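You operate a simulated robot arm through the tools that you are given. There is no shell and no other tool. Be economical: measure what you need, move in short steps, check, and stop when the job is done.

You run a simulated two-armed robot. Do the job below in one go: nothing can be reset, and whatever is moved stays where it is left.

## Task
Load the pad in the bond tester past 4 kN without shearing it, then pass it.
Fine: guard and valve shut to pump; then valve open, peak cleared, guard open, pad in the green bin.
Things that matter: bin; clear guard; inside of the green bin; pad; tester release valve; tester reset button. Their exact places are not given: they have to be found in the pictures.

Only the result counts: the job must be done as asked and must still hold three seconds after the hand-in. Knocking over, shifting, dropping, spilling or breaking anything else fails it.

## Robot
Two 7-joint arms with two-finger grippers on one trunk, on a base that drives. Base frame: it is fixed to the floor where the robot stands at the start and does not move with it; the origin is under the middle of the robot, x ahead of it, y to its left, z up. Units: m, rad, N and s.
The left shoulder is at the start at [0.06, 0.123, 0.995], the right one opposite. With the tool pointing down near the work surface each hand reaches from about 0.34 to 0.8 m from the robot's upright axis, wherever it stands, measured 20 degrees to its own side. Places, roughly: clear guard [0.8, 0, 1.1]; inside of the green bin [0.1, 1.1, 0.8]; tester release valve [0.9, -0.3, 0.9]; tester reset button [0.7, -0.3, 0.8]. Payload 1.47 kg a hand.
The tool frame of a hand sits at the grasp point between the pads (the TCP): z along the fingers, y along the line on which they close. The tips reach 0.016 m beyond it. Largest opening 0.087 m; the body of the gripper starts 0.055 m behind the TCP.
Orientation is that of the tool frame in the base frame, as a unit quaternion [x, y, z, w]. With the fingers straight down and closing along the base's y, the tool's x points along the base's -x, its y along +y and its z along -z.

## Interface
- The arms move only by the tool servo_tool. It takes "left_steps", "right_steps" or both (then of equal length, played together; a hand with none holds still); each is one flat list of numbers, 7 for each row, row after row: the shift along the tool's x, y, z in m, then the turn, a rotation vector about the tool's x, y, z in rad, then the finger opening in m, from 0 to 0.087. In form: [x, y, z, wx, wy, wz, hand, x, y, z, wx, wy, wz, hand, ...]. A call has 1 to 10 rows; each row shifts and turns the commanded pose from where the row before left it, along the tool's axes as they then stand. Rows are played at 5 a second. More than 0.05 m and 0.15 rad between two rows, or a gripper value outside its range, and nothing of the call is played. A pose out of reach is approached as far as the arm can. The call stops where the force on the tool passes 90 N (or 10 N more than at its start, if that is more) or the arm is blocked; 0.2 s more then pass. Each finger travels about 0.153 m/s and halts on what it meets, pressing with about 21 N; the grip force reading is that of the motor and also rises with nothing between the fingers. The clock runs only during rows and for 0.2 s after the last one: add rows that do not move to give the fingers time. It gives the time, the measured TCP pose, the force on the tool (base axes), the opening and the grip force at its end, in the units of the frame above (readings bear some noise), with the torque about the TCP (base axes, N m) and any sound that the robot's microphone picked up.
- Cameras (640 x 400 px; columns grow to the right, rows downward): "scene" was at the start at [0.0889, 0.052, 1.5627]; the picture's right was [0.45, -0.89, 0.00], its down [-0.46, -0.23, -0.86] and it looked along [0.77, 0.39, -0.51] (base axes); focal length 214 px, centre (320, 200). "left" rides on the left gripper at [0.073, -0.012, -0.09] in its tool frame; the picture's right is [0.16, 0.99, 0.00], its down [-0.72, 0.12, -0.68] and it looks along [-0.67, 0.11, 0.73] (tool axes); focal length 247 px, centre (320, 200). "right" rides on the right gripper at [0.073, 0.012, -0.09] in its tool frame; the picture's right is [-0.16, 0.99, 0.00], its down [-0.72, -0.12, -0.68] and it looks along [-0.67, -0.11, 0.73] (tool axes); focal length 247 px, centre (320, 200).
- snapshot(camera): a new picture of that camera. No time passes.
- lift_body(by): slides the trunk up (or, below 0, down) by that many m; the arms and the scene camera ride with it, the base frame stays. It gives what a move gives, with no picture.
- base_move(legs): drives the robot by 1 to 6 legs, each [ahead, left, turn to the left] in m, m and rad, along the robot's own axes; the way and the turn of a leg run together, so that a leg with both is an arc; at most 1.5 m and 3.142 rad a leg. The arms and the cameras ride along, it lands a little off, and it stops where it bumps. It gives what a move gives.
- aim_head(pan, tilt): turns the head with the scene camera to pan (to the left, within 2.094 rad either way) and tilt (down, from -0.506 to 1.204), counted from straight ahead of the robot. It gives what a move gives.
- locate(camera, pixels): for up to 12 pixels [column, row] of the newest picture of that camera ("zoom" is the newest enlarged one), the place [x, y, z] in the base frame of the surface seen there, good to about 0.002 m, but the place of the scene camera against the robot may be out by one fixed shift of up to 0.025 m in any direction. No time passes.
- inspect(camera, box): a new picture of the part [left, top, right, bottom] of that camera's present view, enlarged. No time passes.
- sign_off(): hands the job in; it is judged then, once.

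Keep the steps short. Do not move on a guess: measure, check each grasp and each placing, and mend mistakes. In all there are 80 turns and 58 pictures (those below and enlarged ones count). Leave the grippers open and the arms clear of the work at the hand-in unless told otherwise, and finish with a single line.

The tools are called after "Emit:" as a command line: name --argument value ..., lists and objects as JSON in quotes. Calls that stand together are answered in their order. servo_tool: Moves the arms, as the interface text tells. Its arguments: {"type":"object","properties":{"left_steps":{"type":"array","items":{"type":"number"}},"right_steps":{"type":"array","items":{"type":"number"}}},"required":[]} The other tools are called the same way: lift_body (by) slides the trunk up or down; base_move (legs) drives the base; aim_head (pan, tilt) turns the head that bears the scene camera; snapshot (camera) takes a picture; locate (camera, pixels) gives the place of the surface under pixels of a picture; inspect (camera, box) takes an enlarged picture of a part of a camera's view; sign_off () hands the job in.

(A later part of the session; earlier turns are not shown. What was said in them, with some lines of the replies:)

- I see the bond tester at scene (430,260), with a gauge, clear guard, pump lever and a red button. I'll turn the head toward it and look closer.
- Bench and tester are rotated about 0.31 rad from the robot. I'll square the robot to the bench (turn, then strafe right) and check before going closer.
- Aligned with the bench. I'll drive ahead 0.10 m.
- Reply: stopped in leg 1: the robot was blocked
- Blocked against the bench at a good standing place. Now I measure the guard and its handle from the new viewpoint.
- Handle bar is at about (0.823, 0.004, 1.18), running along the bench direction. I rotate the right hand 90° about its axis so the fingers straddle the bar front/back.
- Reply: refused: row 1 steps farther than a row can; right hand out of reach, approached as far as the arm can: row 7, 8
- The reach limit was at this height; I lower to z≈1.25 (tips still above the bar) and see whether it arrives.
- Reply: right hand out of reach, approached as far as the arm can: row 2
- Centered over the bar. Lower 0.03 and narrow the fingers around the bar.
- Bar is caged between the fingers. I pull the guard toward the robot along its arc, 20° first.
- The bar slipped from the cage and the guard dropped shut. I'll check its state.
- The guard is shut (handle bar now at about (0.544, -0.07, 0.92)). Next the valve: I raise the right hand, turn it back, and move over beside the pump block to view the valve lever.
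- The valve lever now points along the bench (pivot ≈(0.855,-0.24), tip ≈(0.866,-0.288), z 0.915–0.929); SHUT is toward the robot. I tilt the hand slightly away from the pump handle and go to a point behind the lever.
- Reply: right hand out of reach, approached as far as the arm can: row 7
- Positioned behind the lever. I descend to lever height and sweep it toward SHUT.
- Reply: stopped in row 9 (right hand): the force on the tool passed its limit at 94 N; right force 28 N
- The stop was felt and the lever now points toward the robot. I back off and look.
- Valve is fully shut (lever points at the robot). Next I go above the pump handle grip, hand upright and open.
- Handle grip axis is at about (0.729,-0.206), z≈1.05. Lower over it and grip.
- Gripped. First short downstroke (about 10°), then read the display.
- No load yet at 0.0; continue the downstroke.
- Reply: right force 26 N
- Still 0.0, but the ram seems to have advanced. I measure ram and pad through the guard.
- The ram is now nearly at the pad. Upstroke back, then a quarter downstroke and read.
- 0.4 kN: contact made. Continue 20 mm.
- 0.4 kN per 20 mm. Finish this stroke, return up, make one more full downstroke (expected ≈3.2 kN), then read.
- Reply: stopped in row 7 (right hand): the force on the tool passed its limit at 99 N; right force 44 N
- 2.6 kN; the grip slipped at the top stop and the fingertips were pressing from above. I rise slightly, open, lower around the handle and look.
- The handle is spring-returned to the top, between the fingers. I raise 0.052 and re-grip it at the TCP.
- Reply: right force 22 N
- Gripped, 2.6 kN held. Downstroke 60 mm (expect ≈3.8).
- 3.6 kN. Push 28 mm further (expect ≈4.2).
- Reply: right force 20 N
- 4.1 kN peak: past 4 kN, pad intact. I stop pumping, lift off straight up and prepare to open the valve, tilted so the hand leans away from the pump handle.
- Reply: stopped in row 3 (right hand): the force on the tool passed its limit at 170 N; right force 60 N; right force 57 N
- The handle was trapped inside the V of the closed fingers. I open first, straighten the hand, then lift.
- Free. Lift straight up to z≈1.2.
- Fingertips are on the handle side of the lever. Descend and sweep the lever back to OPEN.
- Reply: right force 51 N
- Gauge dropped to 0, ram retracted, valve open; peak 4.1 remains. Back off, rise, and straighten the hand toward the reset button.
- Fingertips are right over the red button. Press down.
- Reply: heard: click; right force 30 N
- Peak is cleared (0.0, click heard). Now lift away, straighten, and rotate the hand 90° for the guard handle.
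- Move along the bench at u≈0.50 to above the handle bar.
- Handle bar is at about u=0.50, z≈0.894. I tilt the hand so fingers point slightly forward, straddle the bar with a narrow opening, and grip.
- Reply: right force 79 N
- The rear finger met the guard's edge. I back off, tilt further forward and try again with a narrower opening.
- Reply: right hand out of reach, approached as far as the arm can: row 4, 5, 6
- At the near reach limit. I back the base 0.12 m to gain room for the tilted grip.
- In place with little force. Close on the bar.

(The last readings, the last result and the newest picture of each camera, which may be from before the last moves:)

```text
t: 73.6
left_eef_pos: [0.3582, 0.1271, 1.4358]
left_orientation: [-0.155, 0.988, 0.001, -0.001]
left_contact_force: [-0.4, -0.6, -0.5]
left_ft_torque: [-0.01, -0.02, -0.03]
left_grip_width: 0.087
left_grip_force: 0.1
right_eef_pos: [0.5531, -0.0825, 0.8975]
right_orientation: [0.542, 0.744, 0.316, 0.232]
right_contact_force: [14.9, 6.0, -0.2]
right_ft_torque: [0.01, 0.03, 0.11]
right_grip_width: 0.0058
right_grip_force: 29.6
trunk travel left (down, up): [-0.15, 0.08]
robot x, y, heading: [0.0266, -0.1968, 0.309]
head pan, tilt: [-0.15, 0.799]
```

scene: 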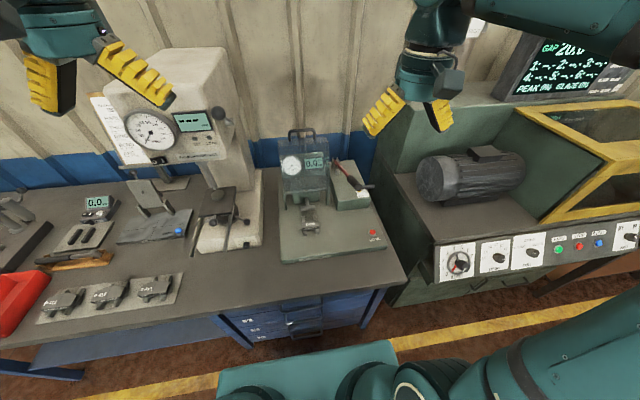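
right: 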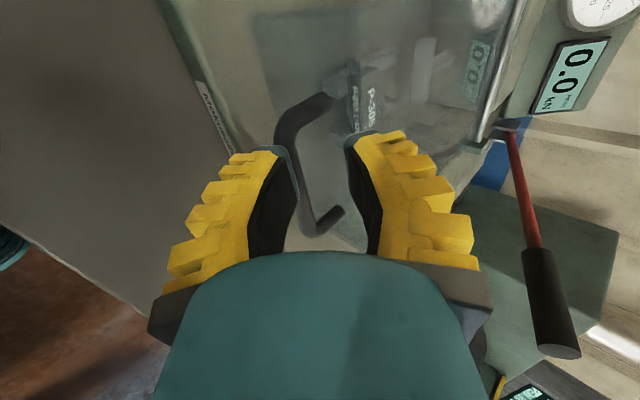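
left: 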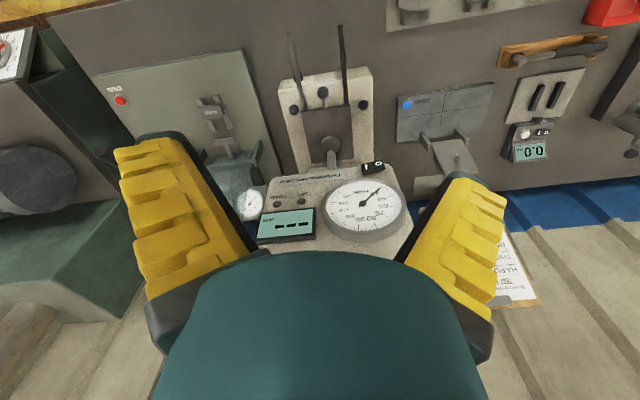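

Bar held. Lift the guard along its arc (hinge ≈ u 0.755, z 0.925, radius 0.255), first half.

Emit:
servo_tool --right_steps '[0, 0.016, -0.0167, 0, 0, 0, 0, 0, 0.016, -0.0167, 0, 0, 0, 0, 0, 0.0187, -0.0135, 0, 0, 0, 0, 0, 0.0187, -0.0135, 0, 0, 0, 0, 0, 0.0208, -0.01, 0, 0, 0, 0, 0, 0.0208, -0.01, 0, 0, 0, 0, 0, 0.0223, -0.006, 0, 0, 0, 0, 0, 0.0223, -0.006, 0, 0, 0, 0]'

```text
t: 75.4
left_eef_pos: [0.3594, 0.1285, 1.435]
left_orientation: [-0.155, 0.988, 0.0, -0.002]
left_contact_force: [0.1, -0.5, -0.1]
left_ft_torque: [0.01, 0.0, -0.05]
left_grip_width: 0.0871
left_grip_force: 0.0
right_eef_pos: [0.5934, -0.0689, 1.0696]
right_orientation: [0.542, 0.745, 0.312, 0.23]
right_contact_force: [13.9, 7.7, -13.3]
right_ft_torque: [0.03, 0.14, 0.04]
right_grip_width: 0.0062
right_grip_force: 29.8
trunk travel left (down, up): [-0.15, 0.08]
robot x, y, heading: [0.0255, -0.2008, 0.314]
head pan, tilt: [-0.15, 0.799]
```

Still holding with modest force. Second half of the arc.

Emit:
servo_tool --right_steps '[0, 0.0461, -0.0037, 0, 0, 0, 0, 0, 0.0459, 0.0046, 0, 0, 0, 0, 0, 0.0444, 0.0128, 0, 0, 0, 0, 0, 0.0414, 0.0206, 0, 0, 0, 0, 0, 0.0369, 0.0277, 0, 0, 0, 0, 0, 0.0313, 0.0339, 0, 0, 0, 0, 0, 0, 0, 0, 0, 0, 0]'

Emit:
snapshot --camera "scene"

```text
t: 77.0
left_eef_pos: [0.3574, 0.1261, 1.4353]
left_orientation: [-0.154, 0.988, 0.0, -0.003]
left_contact_force: [-0.2, -0.7, -0.1]
left_ft_torque: [0.0, -0.02, 0.0]
left_grip_width: 0.0868
left_grip_force: 0.0
right_eef_pos: [0.8199, 0.0039, 1.1782]
right_orientation: [0.542, 0.747, 0.311, 0.229]
right_contact_force: [-2.1, 0.3, -23.2]
right_ft_torque: [0.23, -0.04, 0.0]
right_grip_width: 0.0062
right_grip_force: 30.0
trunk travel left (down, up): [-0.15, 0.08]
robot x, y, heading: [0.0256, -0.2028, 0.309]
head pan, tilt: [-0.15, 0.799]
```

```text
4 pictures are left
```

scene: 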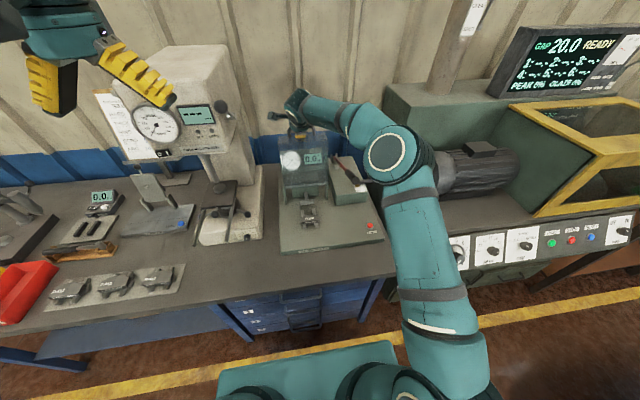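

The guard is up. Nudge it 8 mm further back, open the fingers and withdraw.

Emit:
servo_tool --right_steps '[0, 0.0056, 0.0057, 0, 0, 0, 0, 0, 0, 0, 0, 0, 0, 0.03, 0, 0, 0, 0, 0, 0, 0.03, 0, 0, -0.02, 0, 0, 0, 0.03, 0, 0, -0.03, 0, 0, 0, 0.03, 0, 0, -0.04, 0, 0, 0, 0.03, 0, -0.04, -0.02, 0, 0, 0, 0.03]'

Emit:
snapshot --camera "right"

```text
t: 78.6
left_eef_pos: [0.3544, 0.1257, 1.4353]
left_orientation: [-0.155, 0.988, 0.0, 0.0]
left_contact_force: [-0.3, -0.6, -0.3]
left_ft_torque: [-0.01, 0.0, 0.0]
left_grip_width: 0.0868
left_grip_force: 0.1
right_eef_pos: [0.7227, -0.0289, 1.2308]
right_orientation: [0.542, 0.744, 0.314, 0.23]
right_contact_force: [0.1, -0.2, 0.3]
right_ft_torque: [-0.05, -0.04, -0.01]
right_grip_width: 0.0361
right_grip_force: 4.1
trunk travel left (down, up): [-0.15, 0.08]
robot x, y, heading: [0.0258, -0.205, 0.312]
head pan, tilt: [-0.15, 0.799]
```

```text
3 pictures are left
```

right: 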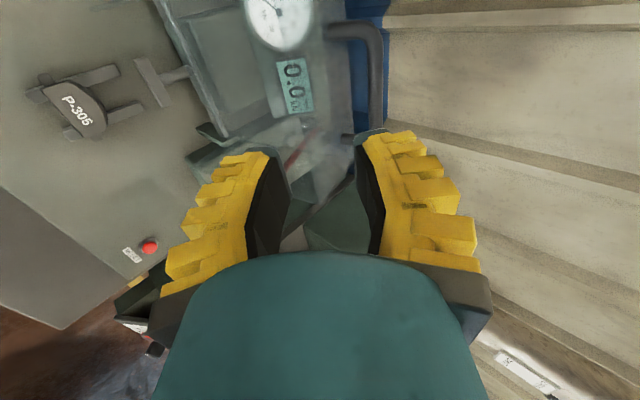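

Guard stays open. Measure the pad and fixture arms in this picture.

Emit:
locate --camera "right" --pixels '[[80, 108], [67, 90], [55, 100], [97, 103], [104, 118], [88, 132], [72, 128], [95, 75], [122, 112], [37, 93], [68, 132], [150, 85]]'

Emit:
inspect --camera "right" --box '[10, 50, 170, 150]'

```text
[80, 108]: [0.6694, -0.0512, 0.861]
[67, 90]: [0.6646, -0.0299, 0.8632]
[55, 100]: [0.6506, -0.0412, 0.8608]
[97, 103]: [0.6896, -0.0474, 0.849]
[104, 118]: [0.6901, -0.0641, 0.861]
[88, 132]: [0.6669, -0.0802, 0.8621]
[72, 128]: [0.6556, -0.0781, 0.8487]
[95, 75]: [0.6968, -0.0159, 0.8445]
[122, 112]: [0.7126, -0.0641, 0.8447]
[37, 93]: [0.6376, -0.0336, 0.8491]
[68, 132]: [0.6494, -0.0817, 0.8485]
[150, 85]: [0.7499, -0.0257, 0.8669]
```

```text
4.00 times, centred on (90, 100) of right
```

zoom: 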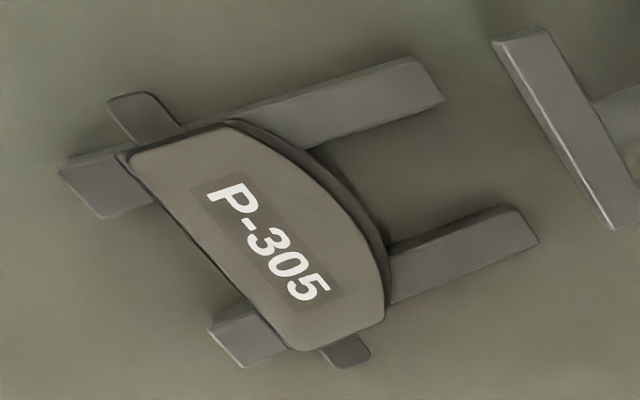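

Pad (P-305) is centred near u=0.6225, v=-0.254, top z=0.861, resting on two rails (z 0.845). I move back over it and set the hand vertical.

Emit:
servo_tool --right_steps '[-0.003, -0.0198, -0.0204, 0, 0, 0, 0.04, -0.003, -0.0198, -0.0204, 0, 0, 0, 0.05, 0, 0, 0, 0.134, 0, 0, 0.05, 0, 0, 0, 0.134, 0, 0, 0.05, 0, 0, 0, 0.133, 0, 0, 0.05, 0, 0, 0, 0.133, 0, 0, 0.05, 0, 0, 0, 0.133, 0, 0, 0.05, 0, 0, 0, 0.133, 0, 0, 0.05, 0, 0, 0, 0, 0, 0, 0.05]'

```text
t: 80.6
left_eef_pos: [0.3565, 0.1259, 1.436]
left_orientation: [-0.155, 0.988, 0.0, -0.001]
left_contact_force: [0.2, 0.7, -0.8]
left_ft_torque: [-0.02, -0.02, -0.03]
left_grip_width: 0.0871
left_grip_force: 0.1
right_eef_pos: [0.6718, -0.0497, 1.2307]
right_orientation: [0.589, 0.808, -0.001, 0.001]
right_contact_force: [-0.4, -0.2, 0.0]
right_ft_torque: [0.03, -0.04, 0.03]
right_grip_width: 0.0553
right_grip_force: 4.2
trunk travel left (down, up): [-0.15, 0.08]
robot x, y, heading: [0.0237, -0.2047, 0.307]
head pan, tilt: [-0.15, 0.799]
```

Emit:
servo_tool --right_steps '[-0.002, -0.002, 0.0455, 0, 0, 0, 0.052, 0, 0, 0.0455, 0, 0, 0, 0.052, 0, 0, 0.0455, 0, 0, 0, 0.052, 0, 0, 0.0455, 0, 0, 0, 0.052, 0, 0, 0.0455, 0, 0, 0, 0.052, 0, 0, 0.0455, 0, 0, 0, 0.052, 0, 0, 0.0455, 0, 0, 0, 0.052, 0, 0, 0.035, 0, 0, 0, 0.052, 0, 0, 0, 0, 0, 0, 0.052]'

```text
t: 82.6
left_eef_pos: [0.3566, 0.1263, 1.4348]
left_orientation: [-0.154, 0.988, 0.001, -0.001]
left_contact_force: [0.1, -0.1, 0.6]
left_ft_torque: [0.0, -0.01, 0.02]
left_grip_width: 0.0869
left_grip_force: 0.1
right_eef_pos: [0.672, -0.0547, 0.8776]
right_orientation: [0.588, 0.809, 0.0, 0.001]
right_contact_force: [0.1, -0.1, 0.8]
right_ft_torque: [0.03, -0.01, -0.01]
right_grip_width: 0.0571
right_grip_force: 3.5
trunk travel left (down, up): [-0.15, 0.08]
robot x, y, heading: [0.0277, -0.1995, 0.305]
head pan, tilt: [-0.15, 0.799]
```

Emit:
servo_tool --right_steps '[0.002, -0.001, 0.0125, 0, 0, 0, 0.052, 0, 0, 0, 0, 0, 0, 0.0, 0, 0, 0, 0, 0, 0, 0.0, 0, 0, 0, 0, 0, 0, 0.0]'

```text
t: 83.6
left_eef_pos: [0.356, 0.1265, 1.436]
left_orientation: [-0.155, 0.988, 0.001, -0.001]
left_contact_force: [-0.2, -0.4, 0.1]
left_ft_torque: [0.0, 0.03, 0.01]
left_grip_width: 0.087
left_grip_force: 0.0
right_eef_pos: [0.6703, -0.0528, 0.8663]
right_orientation: [0.589, 0.808, 0.001, 0.001]
right_contact_force: [1.1, 0.7, 12.1]
right_ft_torque: [0.09, -0.32, -0.01]
right_grip_width: 0.0316
right_grip_force: 20.6
trunk travel left (down, up): [-0.15, 0.08]
robot x, y, heading: [0.0243, -0.2036, 0.314]
head pan, tilt: [-0.15, 0.799]
```

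Pad gripped (0.0316 m). Lift slowly and check it comes along.

Emit:
servo_tool --right_steps '[0, 0, -0.015, 0, 0, 0, 0, 0, 0, -0.025, 0, 0, 0, 0, 0, 0, -0.03, 0, 0, 0, 0, 0, -0.02, -0.03, 0, 0, 0, 0, 0, -0.02, -0.03, 0, 0, 0, 0, 0, -0.02, -0.03, 0, 0, 0, 0, 0, -0.02, -0.04, 0, 0, 0, 0, 0, -0.02, -0.04, 0, 0, 0, 0, 0, 0, 0, 0, 0, 0, 0]'

Emit:
snapshot --camera "right"

```text
t: 85.6
left_eef_pos: [0.358, 0.1251, 1.436]
left_orientation: [-0.155, 0.988, 0.0, -0.001]
left_contact_force: [-0.7, -0.2, 0.3]
left_ft_torque: [0.03, 0.02, -0.01]
left_grip_width: 0.0871
left_grip_force: 0.1
right_eef_pos: [0.5761, -0.0826, 1.1044]
right_orientation: [0.589, 0.808, -0.001, 0.001]
right_contact_force: [0.1, 0.1, -2.2]
right_ft_torque: [0.04, 0.04, 0.02]
right_grip_width: 0.0307
right_grip_force: 21.5
trunk travel left (down, up): [-0.15, 0.08]
robot x, y, heading: [0.025, -0.2054, 0.311]
head pan, tilt: [-0.15, 0.799]
```

```text
1 pictures are left
```

right: 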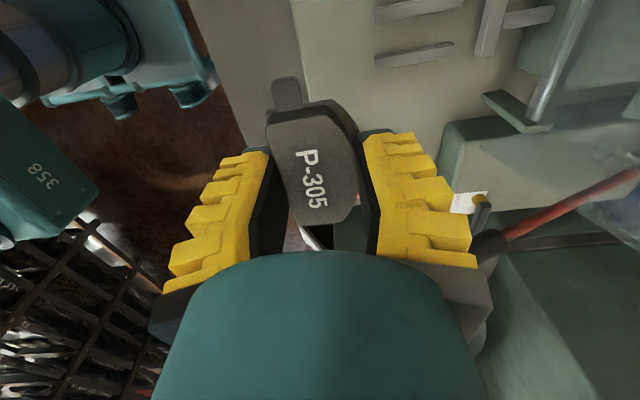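

Pad is securely held. I retract the hand in front of the bench edge, then strafe left along the bench to the green bin.

Emit:
servo_tool --right_steps '[-0.02, -0.04, -0.012, 0, 0, 0, 0, -0.02, -0.04, -0.012, 0, 0, 0, 0, -0.02, -0.04, -0.012, 0, 0, 0, 0, -0.02, -0.04, -0.012, 0, 0, 0, 0, 0, 0, 0, 0, 0, 0, 0]'

Emit:
base_move --legs '[[0, 0.65, 0], [0, 0.68, 0]]'

```text
t: 86.8
left_eef_pos: [0.3594, 0.1264, 1.4354]
left_orientation: [-0.155, 0.988, 0.001, -0.002]
left_contact_force: [0.8, -0.5, -0.5]
left_ft_torque: [0.01, 0.03, 0.03]
left_grip_width: 0.0871
left_grip_force: 0.0
right_eef_pos: [0.4489, -0.2075, 1.1525]
right_orientation: [0.589, 0.808, 0.0, 0.001]
right_contact_force: [0.9, 0.2, -2.1]
right_ft_torque: [0.01, 0.01, -0.01]
right_grip_width: 0.0306
right_grip_force: 21.4
trunk travel left (down, up): [-0.15, 0.08]
robot x, y, heading: [0.0255, -0.1996, 0.311]
head pan, tilt: [-0.15, 0.799]
```

```text
t: 98.9
left_eef_pos: [-0.0442, 1.3838, 1.4362]
left_orientation: [-0.153, 0.988, 0.001, -0.001]
left_contact_force: [0.6, -0.3, 0.6]
left_ft_torque: [0.03, -0.01, 0.02]
left_grip_width: 0.0869
left_grip_force: 0.0
right_eef_pos: [0.0473, 1.051, 1.1532]
right_orientation: [0.59, 0.808, -0.001, 0.001]
right_contact_force: [0.3, -0.4, -2.4]
right_ft_torque: [-0.03, 0.01, -0.02]
right_grip_width: 0.0307
right_grip_force: 20.6
trunk travel left (down, up): [-0.15, 0.08]
robot x, y, heading: [-0.3785, 1.056, 0.307]
head pan, tilt: [-0.15, 0.799]
```

Hand is near the bin. Move slightly for a view of the bin with my last picture.

Emit:
servo_tool --right_steps '[0.035, 0.03, 0, 0, 0, 0, 0, 0.035, 0.03, 0, 0, 0, 0, 0, 0, 0, 0, 0, 0, 0, 0]'

Emit:
snapshot --camera "right"

```text
t: 99.7
left_eef_pos: [-0.0444, 1.3845, 1.4377]
left_orientation: [-0.153, 0.988, 0.002, -0.001]
left_contact_force: [0.2, -0.4, -0.1]
left_ft_torque: [0.05, -0.01, -0.01]
left_grip_width: 0.0871
left_grip_force: 0.0
right_eef_pos: [0.0831, 1.135, 1.1523]
right_orientation: [0.59, 0.808, 0.0, 0.002]
right_contact_force: [-0.1, -0.2, -1.4]
right_ft_torque: [0.03, -0.04, -0.03]
right_grip_width: 0.0309
right_grip_force: 21.0
trunk travel left (down, up): [-0.15, 0.08]
robot x, y, heading: [-0.3709, 1.0564, 0.309]
head pan, tilt: [-0.15, 0.799]
```

```text
0 pictures are left
```

right: 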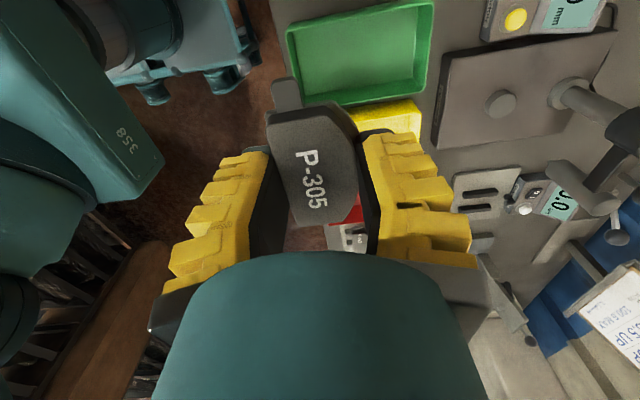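

Green bin is in view, (290–435, 0–105). Measure its rim corners and floor.

Emit:
locate --camera "right" --pixels '[[288, 30], [434, 3], [425, 92], [365, 102], [302, 92], [355, 55], [330, 45], [400, 40], [345, 18], [315, 80], [415, 75], [390, 118]]'

```text
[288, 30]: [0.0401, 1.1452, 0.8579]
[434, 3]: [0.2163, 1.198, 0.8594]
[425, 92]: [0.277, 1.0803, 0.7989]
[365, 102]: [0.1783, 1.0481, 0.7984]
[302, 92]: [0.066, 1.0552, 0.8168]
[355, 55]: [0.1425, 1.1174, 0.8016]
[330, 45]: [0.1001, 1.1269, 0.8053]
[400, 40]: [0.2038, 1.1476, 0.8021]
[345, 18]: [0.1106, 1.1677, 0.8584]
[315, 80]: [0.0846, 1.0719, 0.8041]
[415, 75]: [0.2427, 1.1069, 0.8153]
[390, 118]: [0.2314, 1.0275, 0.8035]
```

Bin interior: u 0.385–0.572, v 0.965–1.08, rim z 0.859, floor 0.803. Center over (u 0.478, v 1.022) and lower partway.

Emit:
servo_tool --right_steps '[-0.0165, 0.0265, 0, 0, 0, 0, 0, -0.0165, 0.0265, 0, 0, 0, 0, 0, 0, 0, 0.04, 0, 0, 0, 0, 0, 0, 0.04, 0, 0, 0, 0, 0, 0, 0.04, 0, 0, 0, 0, 0, 0, 0.04, 0, 0, 0, 0, 0, 0, 0.04, 0, 0, 0, 0, 0, 0, 0, 0, 0, 0, 0]'

```text
t: 101.5
left_eef_pos: [-0.0433, 1.3842, 1.4366]
left_orientation: [-0.153, 0.988, 0.001, -0.001]
left_contact_force: [0.7, 0.9, 0.1]
left_ft_torque: [-0.02, -0.01, 0.0]
left_grip_width: 0.0873
left_grip_force: 0.0
right_eef_pos: [0.1432, 1.1206, 0.9527]
right_orientation: [0.589, 0.808, -0.001, 0.002]
right_contact_force: [0.5, 0.5, -1.7]
right_ft_torque: [-0.01, -0.01, 0.0]
right_grip_width: 0.0306
right_grip_force: 21.1
trunk travel left (down, up): [-0.15, 0.08]
robot x, y, heading: [-0.376, 1.0589, 0.311]
head pan, tilt: [-0.15, 0.799]
```

Centered, pad still held. Lower to just above the floor.

Emit:
servo_tool --right_steps '[0, 0, 0.035, 0, 0, 0, 0, 0, 0, 0.035, 0, 0, 0, 0, 0, 0, 0.03, 0, 0, 0, 0, 0, 0, 0.015, 0, 0, 0, 0, 0, 0, 0.007, 0, 0, 0, 0, 0, 0, 0, 0, 0, 0, 0]'

```text
t: 102.9
left_eef_pos: [-0.0438, 1.3842, 1.4356]
left_orientation: [-0.152, 0.988, 0.002, -0.001]
left_contact_force: [0.4, -0.3, 0.0]
left_ft_torque: [0.01, -0.01, 0.02]
left_grip_width: 0.0871
left_grip_force: 0.0
right_eef_pos: [0.145, 1.1167, 0.83]
right_orientation: [0.59, 0.808, 0.0, 0.001]
right_contact_force: [-1.4, 0.6, -1.6]
right_ft_torque: [0.04, -0.01, -0.02]
right_grip_width: 0.0307
right_grip_force: 21.2
trunk travel left (down, up): [-0.15, 0.08]
robot x, y, heading: [-0.376, 1.0592, 0.305]
head pan, tilt: [-0.15, 0.799]
```

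Emit:
servo_tool --right_steps '[0, 0, 0.003, 0, 0, 0, 0, 0, 0, 0.002, 0, 0, 0, 0, 0, 0, 0.002, 0, 0, 0, 0, 0, 0, 0, 0, 0, 0, 0]'

```text
t: 103.9
left_eef_pos: [-0.0433, 1.3845, 1.4363]
left_orientation: [-0.153, 0.988, 0.001, -0.001]
left_contact_force: [-0.9, 0.6, -0.6]
left_ft_torque: [-0.02, 0.01, 0.03]
left_grip_width: 0.0867
left_grip_force: 0.0
right_eef_pos: [0.1438, 1.119, 0.8238]
right_orientation: [0.59, 0.807, 0.0, 0.002]
right_contact_force: [-0.6, -2.6, 11.8]
right_ft_torque: [0.05, -0.31, -0.04]
right_grip_width: 0.0316
right_grip_force: 21.3
trunk travel left (down, up): [-0.15, 0.08]
robot x, y, heading: [-0.3757, 1.0601, 0.314]
head pan, tilt: [-0.15, 0.799]
5 turns are left
```

The pad touches the bin floor (12 N). Release and rise straight up.

Emit:
servo_tool --right_steps '[0, 0, 0, 0, 0, 0, 0.06, 0, 0, 0, 0, 0, 0, 0.06, 0, 0, 0, 0, 0, 0, 0.06, 0, 0, -0.02, 0, 0, 0, 0.06, 0, 0, -0.04, 0, 0, 0, 0.06, 0, 0, -0.045, 0, 0, 0, 0.06, 0, 0, -0.045, 0, 0, 0, 0.06, 0, 0, -0.045, 0, 0, 0, 0.06, 0, 0, -0.045, 0, 0, 0, 0.08, 0, 0, -0.045, 0, 0, 0, 0.08]'

```text
t: 106.1
left_eef_pos: [-0.0442, 1.3841, 1.4358]
left_orientation: [-0.153, 0.988, 0.001, -0.001]
left_contact_force: [0.4, 0.0, -0.9]
left_ft_torque: [0.0, -0.01, -0.04]
left_grip_width: 0.0868
left_grip_force: 0.1
right_eef_pos: [0.1427, 1.1195, 1.1081]
right_orientation: [0.59, 0.807, 0.0, 0.002]
right_contact_force: [-0.6, 0.2, 0.4]
right_ft_torque: [0.01, -0.06, -0.01]
right_grip_width: 0.0817
right_grip_force: 1.0
trunk travel left (down, up): [-0.15, 0.08]
robot x, y, heading: [-0.3756, 1.0596, 0.304]
head pan, tilt: [-0.15, 0.799]
4 turns are left
```

Hand empty (weight gone) and clear at z 1.11. I hand the job in.

Emit:
sign_off

```text
The job is handed in.
```

The pad was loaded to a 4.1 kN peak without shearing, the valve was opened, the peak was cleared to 0.0, the guard was raised and the pad was set in the green bin; I had no pictures left to check the bin after release.
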